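You operate a simulated robot arm through the tools that you are given. There is no shell and no other tool. Be economical: measure what you need, move in short steps, check, and stop when the job is done.

Carry out the task below with a simulated robot arm. There is one attempt and no reset: what you move stays moved.

JOB
Put the 1/2 steel adapter from the packing table top on the send card there and the 3/4 steel adapter on top of the orange strap roll.
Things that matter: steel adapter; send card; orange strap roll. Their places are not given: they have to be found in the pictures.

Only the result counts: the job must be done as asked and must still hold three seconds after the hand-in. Knocking over, shifting, dropping, spilling or breaking anything else fails it.

ROBOT AND FRAMES
A 6-joint arm with a two-finger parallel gripper, fixed in place. Base frame: the origin is at the foot of the arm, x ahead of it, y to its left, z up; the work surface is at about z = 0. Readings come in mm, rad, newtons and seconds.
With the tool pointing down near the work surface it reaches from about 140 to 580 mm from the base axis. Its first joint turns from -1.152 to 1.152 rad. Payload 2.1 kg.
Tool frame: the origin (TCP) lies between the finger pads and is the grasp point; the fingertips stand 30 mm ahead of it; z points along the fingers, y is the line along which they close. The gripper opens to 94 mm. The fingers are 28 mm wide and 10 mm thick; the gripper's body (50 by 96 mm) begins 55 mm behind the TCP.
Orientation is that of the tool frame in the base frame, as a unit quaternion [w, x, y, z]. With the fingers straight down and closing along the base's y, the tool's x points along the base's -x, its y along +y and its z along -z.

CONTROLS
- The arm moves only by the tool play_rows. Its argument "moves" is a list of rows, each a list of 6 numbers: the shift along the base's x, y, z in units of 250 mm (1.0 is 250 mm), then the turn, a rotation vector about the base's x, y, z in units of 180 degrees (1.0 is 180 degrees). In form: [[x, y, z, wx, wy, wz], ...]. A call has 1 to 20 rows; each row is the pose to reach, as a shift and turn from the pose commanded when the call began. "grip" is the closure in counts, from 0 (fully open) to 255 (shut), set as the call begins (left out, the last holds). A call with a number of a shift or a turn outside -1 to 1 is refused whole. A row lasts 0.2 s, in which the tool goes at most 50 mm and 0.15 rad; a call with a longer step from one row to the next is refused whole, and so is a gripper value outside its range. A pose out of reach is approached as far as the arm can. The call stops where the force on the tool passes 40 N (or 10 N more than at its start, if that is more) or the arm is blocked; 0.2 s more then pass. Each finger travels about 72 mm/s and halts on what it meets, pressing with about 43 N; the grip force reading is that of the motor and also rises with nothing between the fingers. The clock runs only during rows and for 0.2 s after the last one: add rows that repeat a pose to give the fingers time. The reply holds the time, the measured pose of the TCP, the force on the tool along the base axes, the opening and the grip force, in the units named above and with some noise, and new pictures: "pictures" is both (left out), scene, wrist or none.
- Cameras (640 x 400 px; columns grow to the right, rows downward): "scene" is fixed at [62.6, -385.9, 470]; the picture's right is [0.65, -0.76, 0.00], its down [-0.53, -0.45, -0.72] and it looks along [0.55, 0.47, -0.69] (base axes); focal length 303 px, centre (320, 200). "wrist" rides on the gripper at [-37, 0, -58] in the tool frame; the picture's right is [0.00, -1.00, 0.00], its down [0.97, 0.00, -0.24] and it looks along [0.24, 0.00, 0.97] (tool axes); focal length 218 px, centre (320, 200).
- probe_pixels(camera, pixels): for up to 12 pixels [column, row] of the newest picture of that camera ("zoom" is the newest enlarged one), the place [x, y, z] in the base frame of the surface seen there, good to about 3 mm. It takes no simulated time.
- zoom(camera, box): a new picture of the part [left, top, right, bottom] of that camera's present view, enlarged. It takes no simulated time.
- hand_in(): hands the job in; it is judged then, once.

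Work in short steps. Measure before you move; look again where a grasp or a placing could have gone wrong, and mend it. You have 60 turns and 120 pictures in all, those below and enlarged ones among them. Open the gripper and draw the arm clear of the work before you hand the job in, unless the task says otherwise; then end with one line.

The tools are called after "Request:" as name(argument=value, ...) on one line, values as JSON. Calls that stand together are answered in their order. play_rows: Moves the arm, as the interface text tells. Its arguments: {"type":"object","properties":{"moves":{"type":"array","items":{"type":"array","items":{"type":"number"}}},"grip":{"type":"number"},"pictures":{"type":"string","enum":["both","scene","wrist","none"]}},"required":["moves"]} The other tools are called the same way: probe_pixels (camera, pixels) gives the place of the surface under pixels of a picture; zoom (camera, box) takes an enlarged picture of a part of a camera's view; hand_in () hands the job in.

At the start:

```text
time: 0.0
tool_pos: [303.7, -39.7, 234.6]
tcp_rot: [0.0, 0.0, 1.0, 0.0]
wrist_force: [0.2, 0.9, 0.5]
finger_gap: 94.0
gripper_force: 0.1
```

scene: 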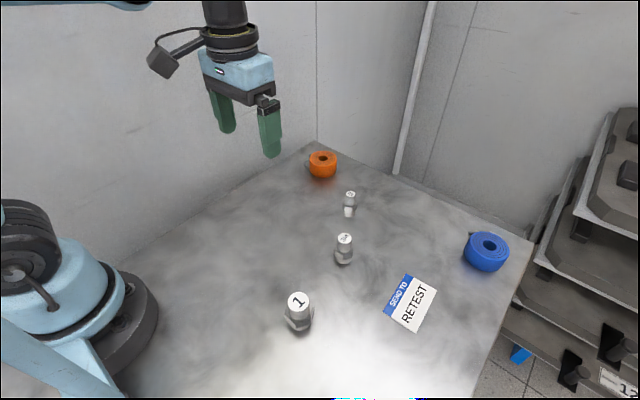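
wrist: 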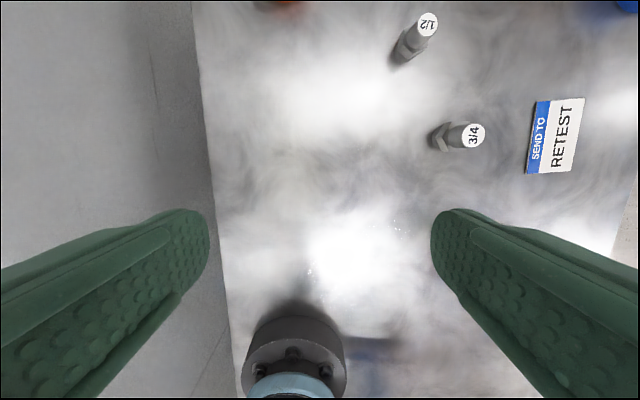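

The wrist view shows the 1/2 adapter (about 415,40) and the 3/4 one (about 460,135); in the scene view a "1" adapter is at 298,305. I zoom and probe for positions.

Request:
zoom(camera="scene", box=[270, 140, 430, 240])

Request:
zoom(camera="scene", box=[270, 220, 450, 340])

Request:
probe_pixels(camera="scene", pixels=[[350, 194], [348, 212], [344, 238], [343, 262], [298, 300], [323, 158], [310, 158], [334, 160], [322, 176], [410, 304], [406, 275], [437, 290]])

Request:
probe_pixels(camera="wrist", pixels=[[427, 25], [402, 55], [474, 135], [440, 137], [555, 135], [537, 100], [583, 98], [528, 173], [573, 170], [450, 135], [410, 45]])

```text
4.00 times, centred on (350, 190) of scene
```

zoom: 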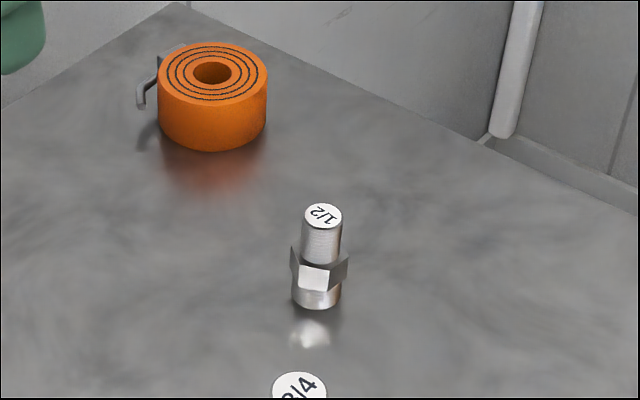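

```text
3.33 times, centred on (360, 280) of scene
```

zoom: 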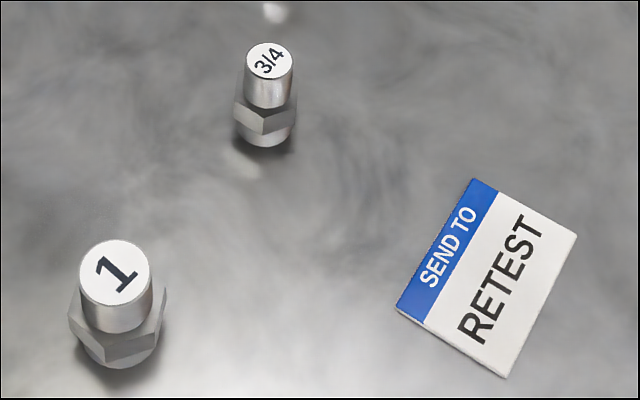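

```text
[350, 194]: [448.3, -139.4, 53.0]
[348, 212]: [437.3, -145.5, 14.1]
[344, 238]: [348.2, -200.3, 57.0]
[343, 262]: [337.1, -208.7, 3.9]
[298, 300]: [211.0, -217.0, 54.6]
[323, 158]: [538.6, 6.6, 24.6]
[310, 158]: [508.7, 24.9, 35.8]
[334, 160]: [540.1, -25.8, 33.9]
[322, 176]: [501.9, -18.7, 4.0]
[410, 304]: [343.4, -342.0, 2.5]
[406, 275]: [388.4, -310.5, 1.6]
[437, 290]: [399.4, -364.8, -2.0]
```

```text
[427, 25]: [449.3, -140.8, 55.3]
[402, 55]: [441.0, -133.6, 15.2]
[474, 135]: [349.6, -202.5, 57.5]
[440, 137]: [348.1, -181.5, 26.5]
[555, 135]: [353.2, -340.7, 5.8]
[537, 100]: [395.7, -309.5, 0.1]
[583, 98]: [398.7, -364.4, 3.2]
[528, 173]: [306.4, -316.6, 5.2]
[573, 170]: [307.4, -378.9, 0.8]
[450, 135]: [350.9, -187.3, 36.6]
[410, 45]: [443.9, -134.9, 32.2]
```

Tops are at about 1/2 (448,-140,54) and 3/4 (349,-201,57); card centre is about (352,-342) and the orange roll about (525,0). I move above the 1/2 adapter to look closer.

Request:
play_rows(moves=[[0.096, -0.067, -0.05, 0, 0, 0], [0.192, -0.134, -0.1, 0, 0, 0], [0.288, -0.2, -0.15, 0, 0, 0], [0.384, -0.267, -0.2, 0, 0, 0], [0.48, -0.334, -0.25, 0, 0, 0], [0.577, -0.401, -0.3, 0, 0, 0], [0.577, -0.401, -0.3, 0, 0, 0]], grip=0)

```text
time: 1.6
tool_pos: [445.3, -141.3, 161.4]
tcp_rot: [0.0, 0.0, 1.0, 0.0]
wrist_force: [0.3, -0.4, -0.4]
finger_gap: 93.9
gripper_force: 0.1
```

scene: 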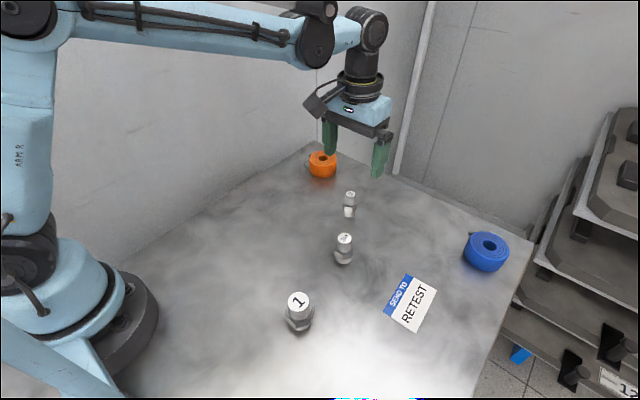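
wrist: 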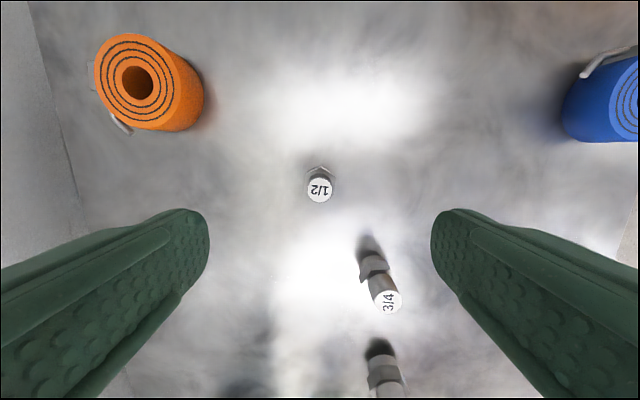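

The 1/2 label is at (320,189) in the wrist picture and the roll top around (137,82). I enlarge and probe both.

Request:
zoom(camera="wrist", box=[280, 150, 360, 200])

Request:
probe_pixels(camera="wrist", pixels=[[320, 189], [309, 189], [331, 189], [320, 179], [320, 200], [137, 40], [100, 82], [170, 90], [137, 124], [137, 82], [113, 82], [162, 75]])

Request:
probe_pixels(camera="scene", pixels=[[350, 194], [350, 192], [348, 203], [348, 208], [350, 212]])

```text
8.00 times, centred on (320, 175) of wrist
```

zoom: 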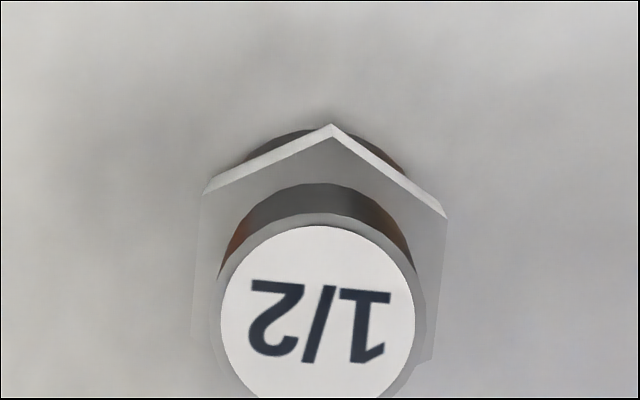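

```text
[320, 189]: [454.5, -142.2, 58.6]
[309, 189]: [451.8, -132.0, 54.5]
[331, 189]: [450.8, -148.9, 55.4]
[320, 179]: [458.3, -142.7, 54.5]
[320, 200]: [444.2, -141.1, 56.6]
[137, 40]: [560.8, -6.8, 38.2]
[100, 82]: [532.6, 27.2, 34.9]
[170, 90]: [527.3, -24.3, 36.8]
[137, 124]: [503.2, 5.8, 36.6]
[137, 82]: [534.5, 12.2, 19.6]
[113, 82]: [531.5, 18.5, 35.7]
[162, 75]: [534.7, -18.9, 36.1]
```

```text
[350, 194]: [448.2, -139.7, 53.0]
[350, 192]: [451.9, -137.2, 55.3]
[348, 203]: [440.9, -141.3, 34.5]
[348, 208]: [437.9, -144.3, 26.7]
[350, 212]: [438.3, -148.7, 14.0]
```

The 1/2 adapter's axis is near (450.5,-141), its hex flats facing ±y with about 6° clockwise turn. I descend around it to z≈60 with that yaw first, with fingers open wide.

Request:
play_rows(moves=[[0.01, -0.004, -0.1, 0, 0, -0.015], [0.01, -0.004, -0.2, 0, 0, -0.03], [0.01, -0.004, -0.3, 0, 0, -0.03], [0.01, -0.004, -0.4, 0, 0, -0.03], [0.01, -0.004, -0.4, 0, 0, -0.03]], grip=0)

```text
time: 2.8
tool_pos: [449.0, -140.4, 61.5]
tcp_rot: [0.0, 0.047, 0.999, 0.0]
wrist_force: [0.2, 0.1, 0.2]
finger_gap: 94.1
gripper_force: 0.0
```

scene: 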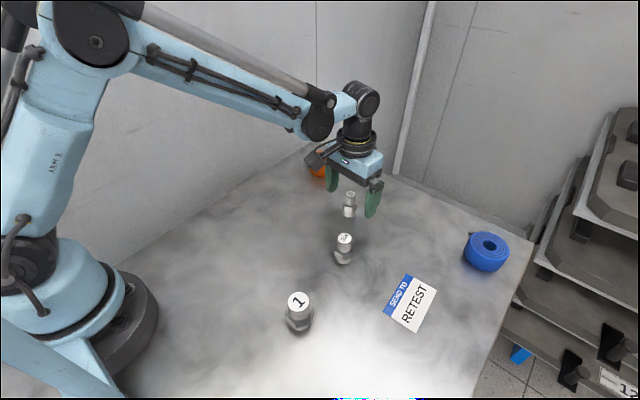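
wrist: 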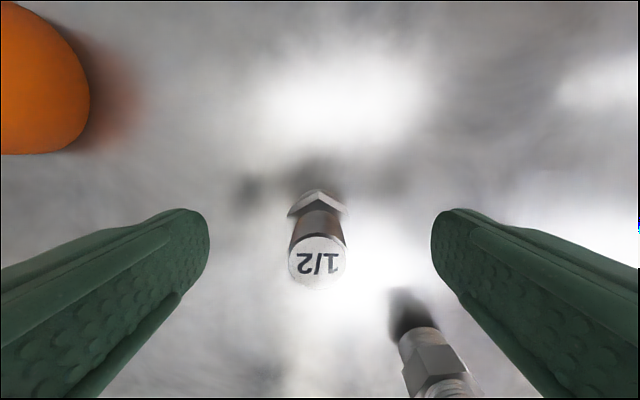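

The hex is centred between the fingers (label at 318,262; fingers 208/432). I lower to z≈40, then close.

Request:
play_rows(moves=[[0, 0, -0.04, 0, 0, 0], [0, 0, -0.078, 0, 0, 0], [0, 0, -0.078, 0, 0, 0]], grip=0, pictures="none")

Request:
play_rows(moves=[[0, 0, 0, 0, 0, 0], [0, 0, 0, 0, 0, 0], [0, 0, 0, 0, 0, 0], [0, 0, 0, 0, 0, 0], [0, 0, 0, 0, 0, 0]], grip=255)

```text
time: 3.6
tool_pos: [450.4, -140.7, 40.5]
tcp_rot: [0.0, 0.048, 0.999, 0.0]
wrist_force: [-0.8, 0.0, -0.1]
finger_gap: 94.2
gripper_force: 0.1
```

```text
time: 4.8
tool_pos: [450.1, -140.9, 40.6]
tcp_rot: [0.0, 0.047, 0.999, 0.0]
wrist_force: [0.8, 0.2, 0.2]
finger_gap: 27.5
gripper_force: 43.8
```

scene: 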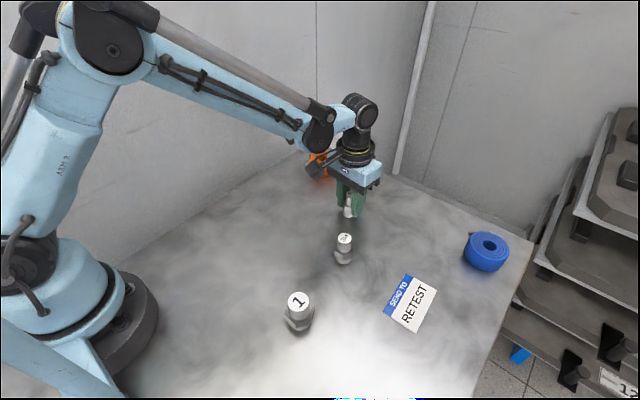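
wrist: 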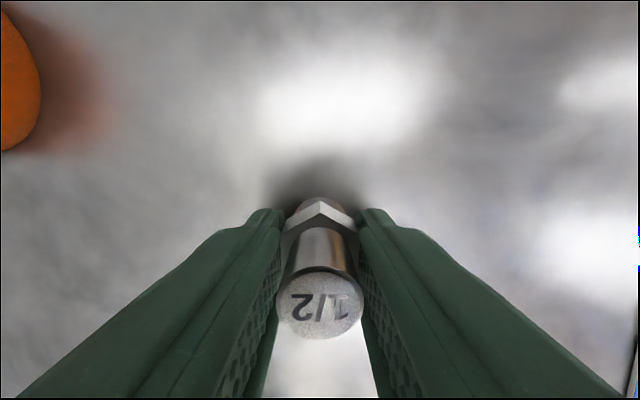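

Held at 27.5 mm gap with the hex flush. I lift 80 mm and go over the card centre (352,-342).

Request:
play_rows(moves=[[0, 0, 0.04, 0, 0, 0], [0, 0, 0.14, 0, 0, 0], [0, 0, 0.24, 0, 0, 0], [0, 0, 0.32, 0, 0, 0], [-0.04, -0.08, 0.32, 0, 0, 0], [-0.1, -0.21, 0.32, 0, 0, 0], [-0.17, -0.35, 0.32, 0, 0, 0], [-0.24, -0.49, 0.32, 0, 0, 0], [-0.31, -0.63, 0.32, 0, 0, 0], [-0.37, -0.75, 0.32, 0, 0, 0], [-0.394, -0.804, 0.32, 0, 0, 0], [-0.394, -0.804, 0.32, 0, 0, 0]], grip=255)

```text
time: 7.4
tool_pos: [349.6, -342.3, 122.1]
tcp_rot: [0.0, 0.047, 0.999, 0.0]
wrist_force: [0.3, 0.5, -0.5]
finger_gap: 27.7
gripper_force: 43.2
```

scene: 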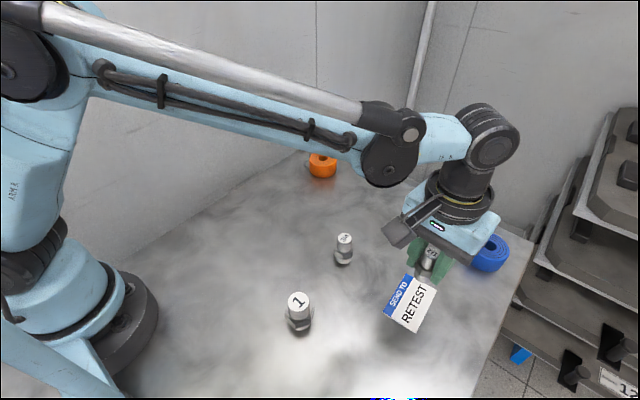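
wrist: 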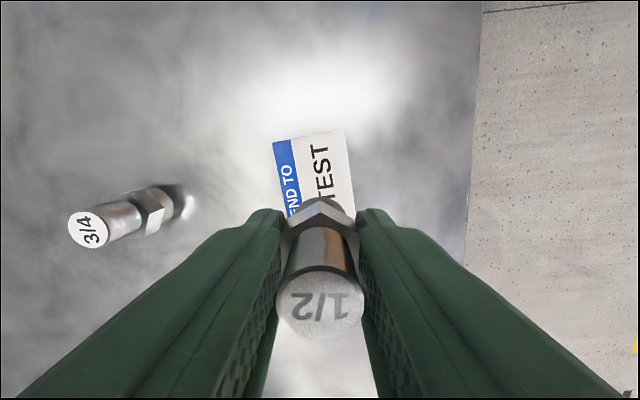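

It hangs over the card with 80 mm to go. I lower most of it, then creep.

Request:
play_rows(moves=[[0, 0, -0.08, 0, 0, 0], [0, 0, -0.16, 0, 0, 0], [0, 0, -0.24, 0, 0, 0], [0, 0, -0.28, 0, 0, 0], [0, 0, -0.3, 0, 0, 0], [0, 0, -0.308, 0, 0, 0], [0, 0, -0.308, 0, 0, 0]], grip=255)

```text
time: 9.0
tool_pos: [350.8, -341.3, 44.0]
tcp_rot: [0.0, 0.047, 0.999, 0.0]
wrist_force: [1.8, -0.4, 11.8]
finger_gap: 27.5
gripper_force: 42.7
```

scene: 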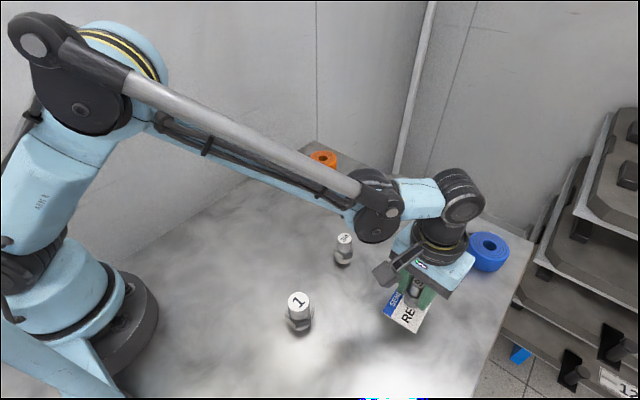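
wrist: 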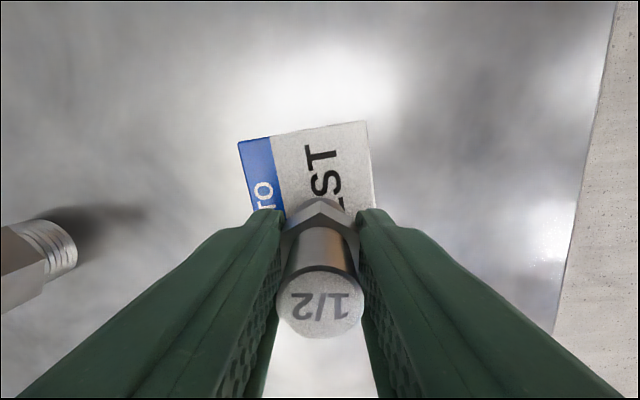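

A force of 11.8 N shows it is standing on the card. I release and rise straight up.

Request:
play_rows(moves=[[0, 0, 0, 0, 0, 0], [0, 0, 0, 0, 0, 0], [0, 0, 0, 0, 0, 0], [0, 0, 0, 0, 0, 0], [0, 0, 0.05, 0, 0, 0], [0, 0, 0.15, 0, 0, 0], [0, 0, 0.3, 0, 0, 0], [0, 0, 0.45, 0, 0, 0], [0, 0, 0.45, 0, 0, 0]], grip=0)

```text
time: 11.0
tool_pos: [352.3, -341.4, 157.2]
tcp_rot: [0.0, 0.047, 0.999, 0.0]
wrist_force: [0.3, 0.8, 1.2]
finger_gap: 93.9
gripper_force: 0.0
```

scene: 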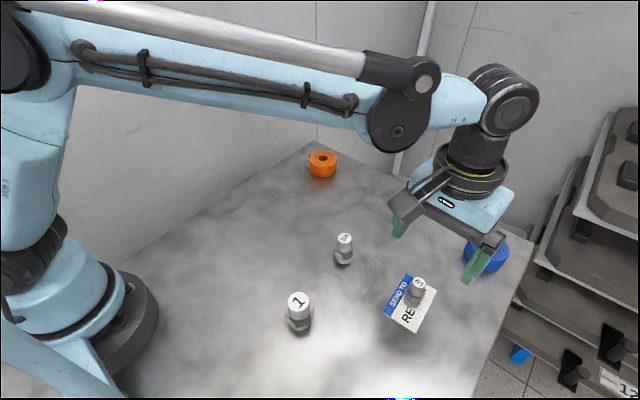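
wrist: 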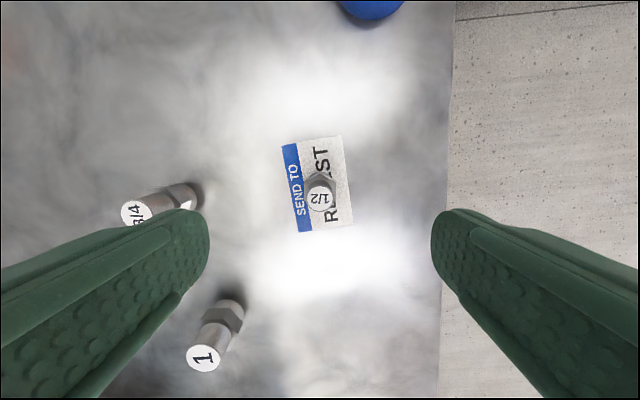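

The 1/2 adapter stands at the middle of the card. I move above the 3/4 adapter at about (349,-201).

Request:
play_rows(moves=[[-0.002, 0.1, 0.02, 0, 0, 0.01], [-0.004, 0.25, 0.02, 0, 0, 0.02], [-0.007, 0.4, 0.02, 0, 0, 0.03], [-0.01, 0.52, 0.02, 0, 0, 0.03], [-0.01, 0.563, 0.02, 0, 0, 0.03], [-0.01, 0.563, 0.02, 0, 0, 0.03]], grip=0, pictures="wrist")

Request:
zoom(camera="wrist", box=[270, 150, 366, 210])

Request:
probe_pixels(camera="wrist", pixels=[[320, 189], [312, 189], [328, 189], [320, 182], [320, 196]])

```text
time: 12.4
tool_pos: [348.1, -200.3, 162.1]
tcp_rot: [0.0, 0.001, 1.0, 0.0]
wrist_force: [0.2, -0.5, 0.1]
finger_gap: 94.1
gripper_force: 0.1
```

wrist: 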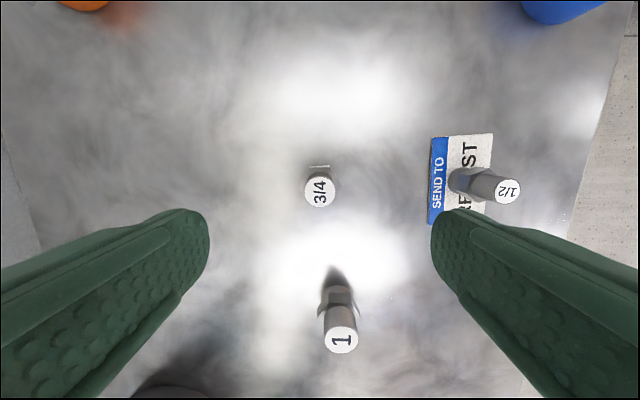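

```text
6.67 times, centred on (318, 180) of wrist
```

zoom: 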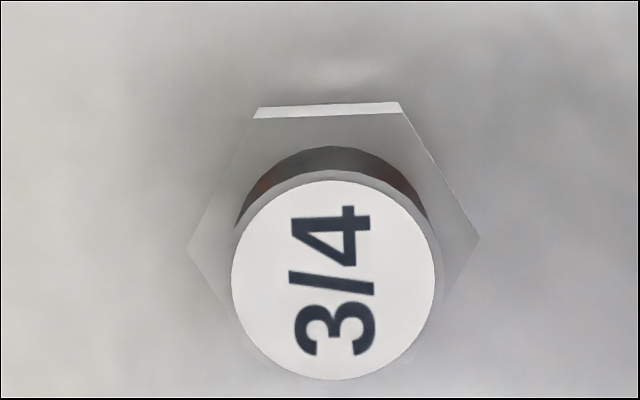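

```text
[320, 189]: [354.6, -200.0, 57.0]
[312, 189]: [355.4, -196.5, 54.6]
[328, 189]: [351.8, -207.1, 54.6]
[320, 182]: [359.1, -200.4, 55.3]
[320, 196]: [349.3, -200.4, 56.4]
```

Its flats face ±x (turned about 2.4° CCW), so I turn the tool -27.6° to close on flats, centre on (351,-200.5) and descend partway.

Request:
play_rows(moves=[[0.006, 0.002, 0, 0, 0, -0.04], [0.006, 0.002, 0, 0, 0, -0.08], [0.006, 0.002, -0.05, 0, 0, -0.12], [0.006, 0.002, -0.15, 0, 0, -0.153], [0.006, 0.002, -0.28, 0, 0, -0.153], [0.006, 0.002, -0.4, 0, 0, -0.153], [0.006, 0.002, -0.4, 0, 0, -0.153]], grip=0)

```text
time: 14.0
tool_pos: [349.3, -200.7, 61.8]
tcp_rot: [0.0, 0.238, 0.971, 0.0]
wrist_force: [1.5, -0.2, -0.1]
finger_gap: 94.1
gripper_force: 0.1
```

scene: 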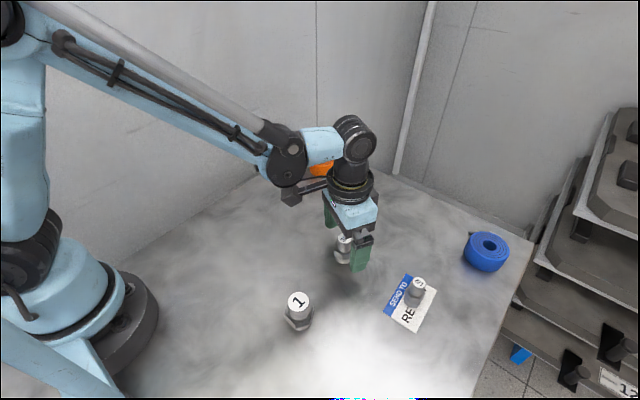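
wrist: 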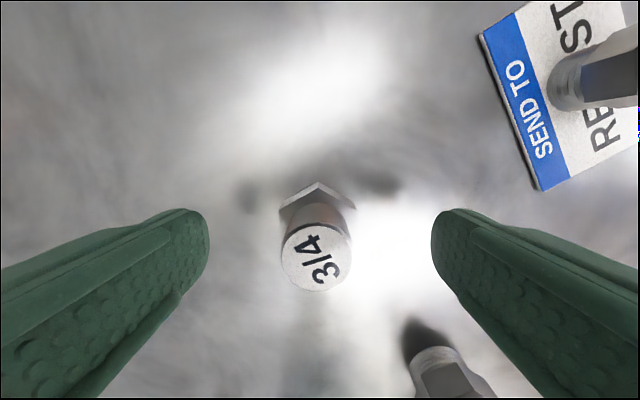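

The hex is square to the fingers and centred (316,256). I lower to z≈40 and close.

Request:
play_rows(moves=[[0, 0, -0.04, 0, 0, 0], [0, 0, -0.08, 0, 0, 0], [0, 0, -0.08, 0, 0, 0]], grip=0, pictures="none")

Request:
play_rows(moves=[[0, 0, 0, 0, 0, 0], [0, 0, 0, 0, 0, 0], [0, 0, 0, 0, 0, 0], [0, 0, 0, 0, 0, 0], [0, 0, 0, 0, 0, 0]], grip=255, pictures="wrist")

```text
time: 14.8
tool_pos: [350.6, -200.0, 41.1]
tcp_rot: [0.001, 0.238, 0.971, 0.0]
wrist_force: [-0.2, -0.1, 0.6]
finger_gap: 94.1
gripper_force: 0.0
```

```text
time: 16.0
tool_pos: [349.0, -201.0, 41.6]
tcp_rot: [0.0, 0.238, 0.971, 0.0]
wrist_force: [-0.7, 0.9, 0.1]
finger_gap: 35.0
gripper_force: 42.8
```

wrist: 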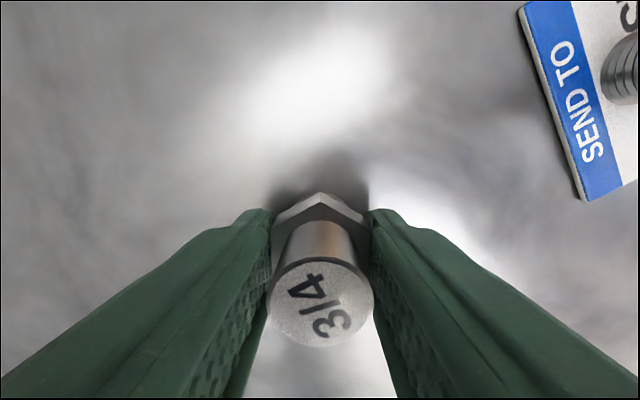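

Held at 35.0 mm. I lift 110 mm, unturn, and stop at about (440,-60) to measure the roll and the walls near it.

Request:
play_rows(moves=[[0, 0, 0.05, 0, 0, 0], [0, 0, 0.15, 0, 0, 0], [0, 0, 0.3, 0, 0, 0], [0, 0, 0.44, 0, 0, 0], [0.05, 0.08, 0.44, 0, 0, 0.03], [0.14, 0.22, 0.44, 0, 0, 0.07], [0.22, 0.35, 0.44, 0, 0, 0.11], [0.3, 0.48, 0.44, 0, 0, 0.153], [0.356, 0.563, 0.44, 0, 0, 0.153], [0.356, 0.563, 0.44, 0, 0, 0.153]], grip=255)

Request:
zoom(camera="wrist", box=[160, 0, 320, 100])

```text
time: 18.2
tool_pos: [438.0, -58.9, 150.9]
tcp_rot: [0.0, 0.0, 1.0, 0.0]
wrist_force: [0.4, -0.5, -1.4]
finger_gap: 35.2
gripper_force: 43.4
```

scene: 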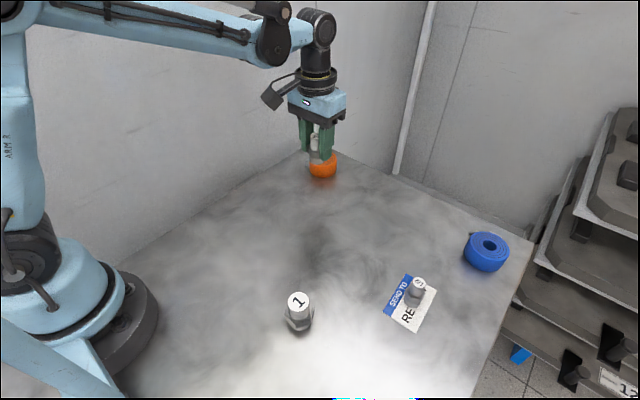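
wrist: 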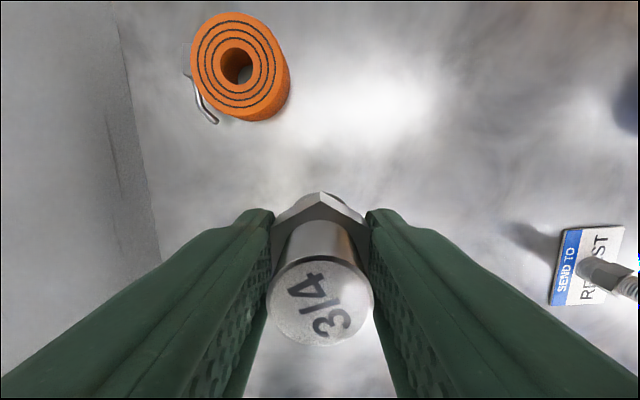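

```text
4.00 times, centred on (240, 50) of wrist
```

zoom: 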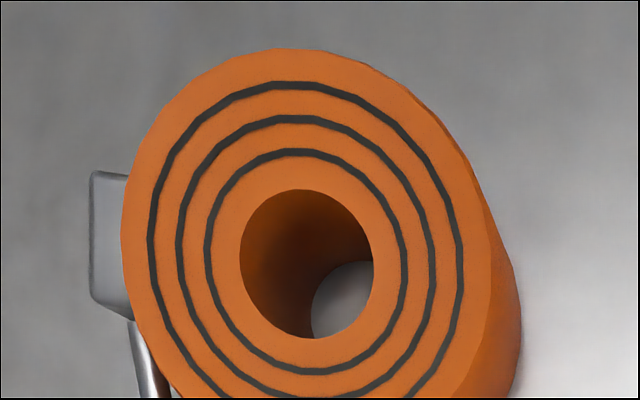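

The roll's hole centre is at zoom (305,263). I probe symmetric points on the top face, plus the wall.

Request:
probe_pixels(camera="zoom", pixels=[[225, 263], [385, 263], [305, 175], [305, 351], [195, 263], [415, 263], [305, 137], [305, 389], [165, 263], [445, 263]])

Request:
probe_pixels(camera="wrist", pixels=[[60, 60], [100, 60], [140, 60], [187, 58], [205, 105], [215, 122]])

Request:
probe_pixels(camera="scene", pixels=[[350, 140], [280, 100], [240, 120], [318, 142], [280, 155]])

```text
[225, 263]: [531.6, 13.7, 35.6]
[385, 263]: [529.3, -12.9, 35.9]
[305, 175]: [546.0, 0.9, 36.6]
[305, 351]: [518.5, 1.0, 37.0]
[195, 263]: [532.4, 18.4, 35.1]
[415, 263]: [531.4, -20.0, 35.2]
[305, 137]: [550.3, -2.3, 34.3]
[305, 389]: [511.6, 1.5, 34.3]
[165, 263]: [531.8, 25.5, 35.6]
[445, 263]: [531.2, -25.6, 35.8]
```

```text
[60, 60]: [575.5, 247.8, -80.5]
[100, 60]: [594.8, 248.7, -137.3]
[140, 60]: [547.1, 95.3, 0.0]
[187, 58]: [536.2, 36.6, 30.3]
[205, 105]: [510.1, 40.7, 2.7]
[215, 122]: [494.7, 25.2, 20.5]
```

```text
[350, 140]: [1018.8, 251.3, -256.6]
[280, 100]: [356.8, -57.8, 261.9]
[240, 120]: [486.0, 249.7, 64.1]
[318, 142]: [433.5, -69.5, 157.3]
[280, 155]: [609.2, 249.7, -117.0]
```

The roll top is centred at (531.3,0.2), z≈35.6; walls are far. I move over it and lower to about 5 mm above.

Request:
play_rows(moves=[[0.06, 0.04, 0, 0, 0, 0], [0.18, 0.12, 0, 0, 0, 0], [0.3, 0.2, 0, 0, 0, 0], [0.365, 0.241, 0, 0, 0, 0], [0.365, 0.241, -0.06, 0, 0, 0], [0.365, 0.241, -0.15, 0, 0, 0], [0.365, 0.241, -0.23, 0, 0, 0], [0.365, 0.241, -0.275, 0, 0, 0], [0.365, 0.241, -0.275, 0, 0, 0]], grip=255)

Request:
zoom(camera="scene", box=[260, 90, 400, 190])

```text
time: 20.2
tool_pos: [528.6, 0.5, 81.7]
tcp_rot: [0.0, 0.0, 1.0, 0.001]
wrist_force: [-0.3, -0.6, -1.8]
finger_gap: 35.4
gripper_force: 43.0
```

scene: 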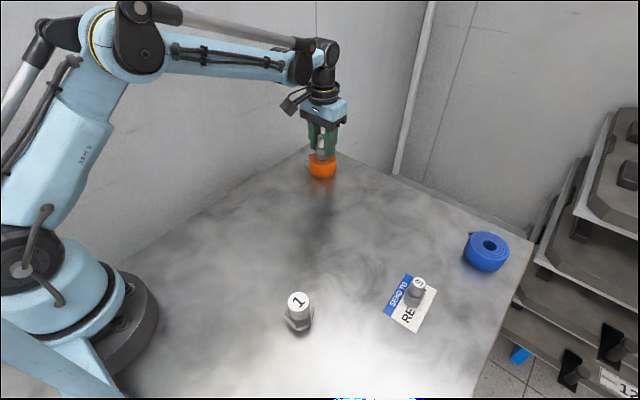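
wrist: 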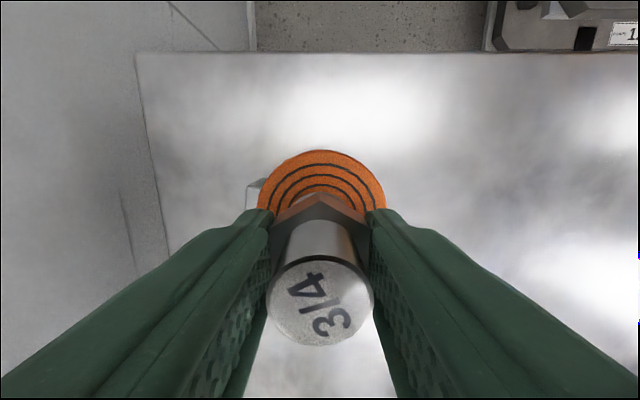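

```text
4.00 times, centred on (330, 140) of scene
```

zoom: 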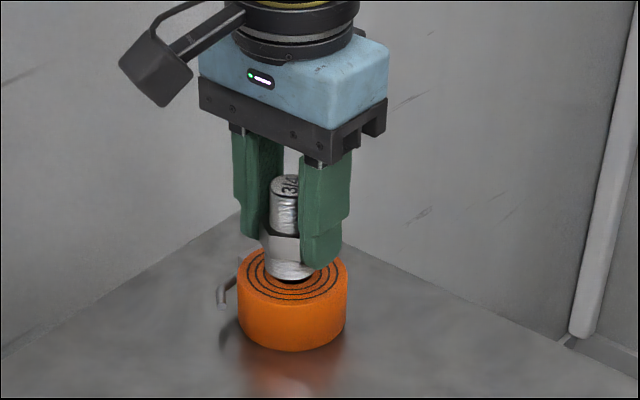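

The base is over the ring, perhaps 2 mm short in x (528.6 read). I shift 2 mm forward and creep down to contact.

Request:
play_rows(moves=[[0.008, 0, 0, 0, 0, 0], [0.008, 0, -0.008, 0, 0, 0], [0.008, 0, -0.014, 0, 0, 0], [0.008, 0, -0.018, 0, 0, 0], [0.008, 0, -0.02, 0, 0, 0], [0.008, 0, -0.02, 0, 0, 0]], grip=255, pictures="scene")

Request:
zoom(camera="scene", box=[280, 120, 360, 180])

```text
time: 21.6
tool_pos: [531.7, 1.3, 78.2]
tcp_rot: [0.0, 0.001, 1.0, 0.0]
wrist_force: [-0.4, 0.8, -2.4]
finger_gap: 35.3
gripper_force: 42.6
```

scene: 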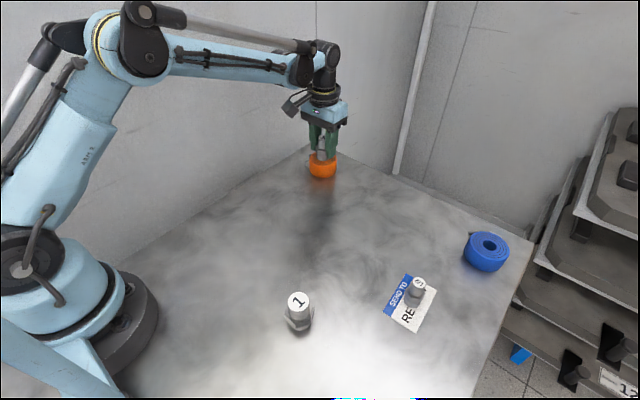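

```text
6.67 times, centred on (320, 150) of scene
```

zoom: 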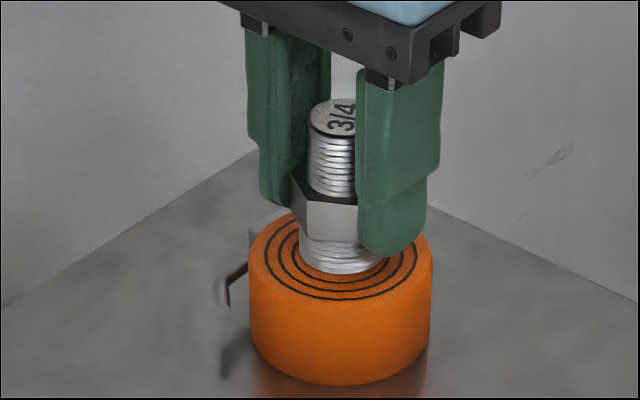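

Well centred, no contact force yet. I creep down about 2.5 mm more in small steps.

Request:
play_rows(moves=[[0, 0, -0.004, 0, 0, 0], [0, 0, -0.007, 0, 0, 0], [0, 0, -0.007, 0, 0, 0]], grip=255, pictures="none")

```text
time: 22.4
tool_pos: [531.8, 1.2, 75.7]
tcp_rot: [0.001, 0.001, 1.0, 0.0]
wrist_force: [-1.0, -1.7, 4.9]
finger_gap: 35.3
gripper_force: 43.0
```

The force rose by about 7 N, so it rests on the roll. I release and rise straight up.

Request:
play_rows(moves=[[0, 0, 0, 0, 0, 0], [0, 0, 0, 0, 0, 0], [0, 0, 0, 0, 0, 0], [0, 0, 0, 0, 0, 0], [0, 0, 0.05, 0, 0, 0], [0, 0, 0.15, 0, 0, 0], [0, 0, 0.3, 0, 0, 0], [0, 0, 0.42, 0, 0, 0], [-0.15, 0, 0.45, 0, 0, 0], [-0.3, 0, 0.45, 0, 0, 0], [-0.45, 0, 0.45, 0, 0, 0], [-0.6, 0, 0.45, 0, 0, 0], [-0.6, 0, 0.45, 0, 0, 0]], grip=0)

Request:
zoom(camera="scene", box=[280, 120, 360, 180])

Request:
zoom(camera="scene", box=[370, 260, 450, 340])

```text
time: 25.2
tool_pos: [381.0, 1.3, 189.1]
tcp_rot: [0.0, 0.0, 1.0, 0.001]
wrist_force: [-0.2, -0.4, -0.1]
finger_gap: 94.1
gripper_force: 0.0
```

scene: 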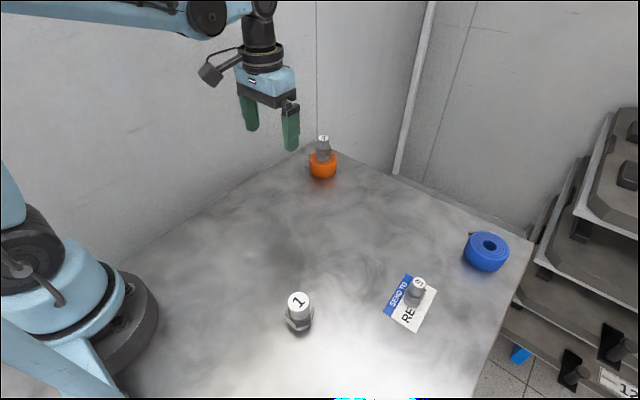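
wrist: 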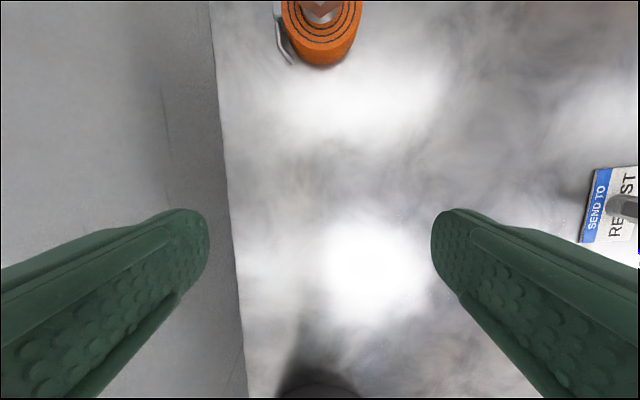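

```text
6.67 times, centred on (320, 150) of scene
```

zoom: 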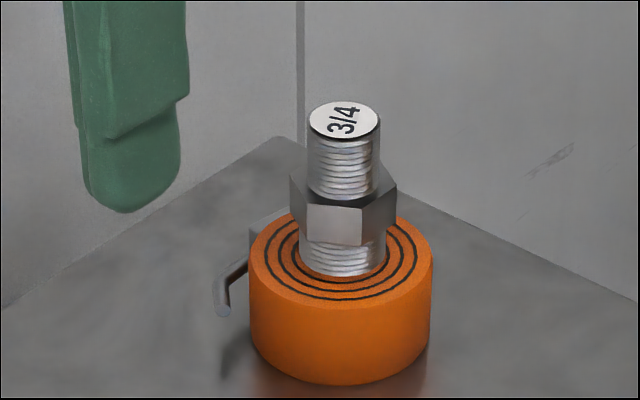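

```text
5.00 times, centred on (410, 300) of scene
```

zoom: 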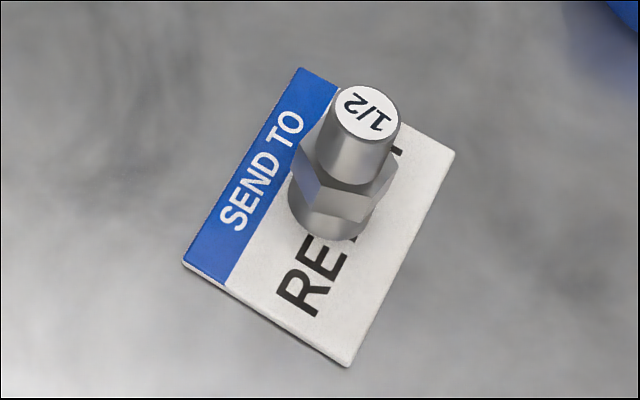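

Both adapters stand upright on their targets, the gripper is open and the arm is clear, so I hand in.

Request:
hand_in()

```text
The job is handed in.
```

The 1/2 adapter is standing on the send card and the 3/4 adapter is on top of the orange strap roll; I have handed the job in.
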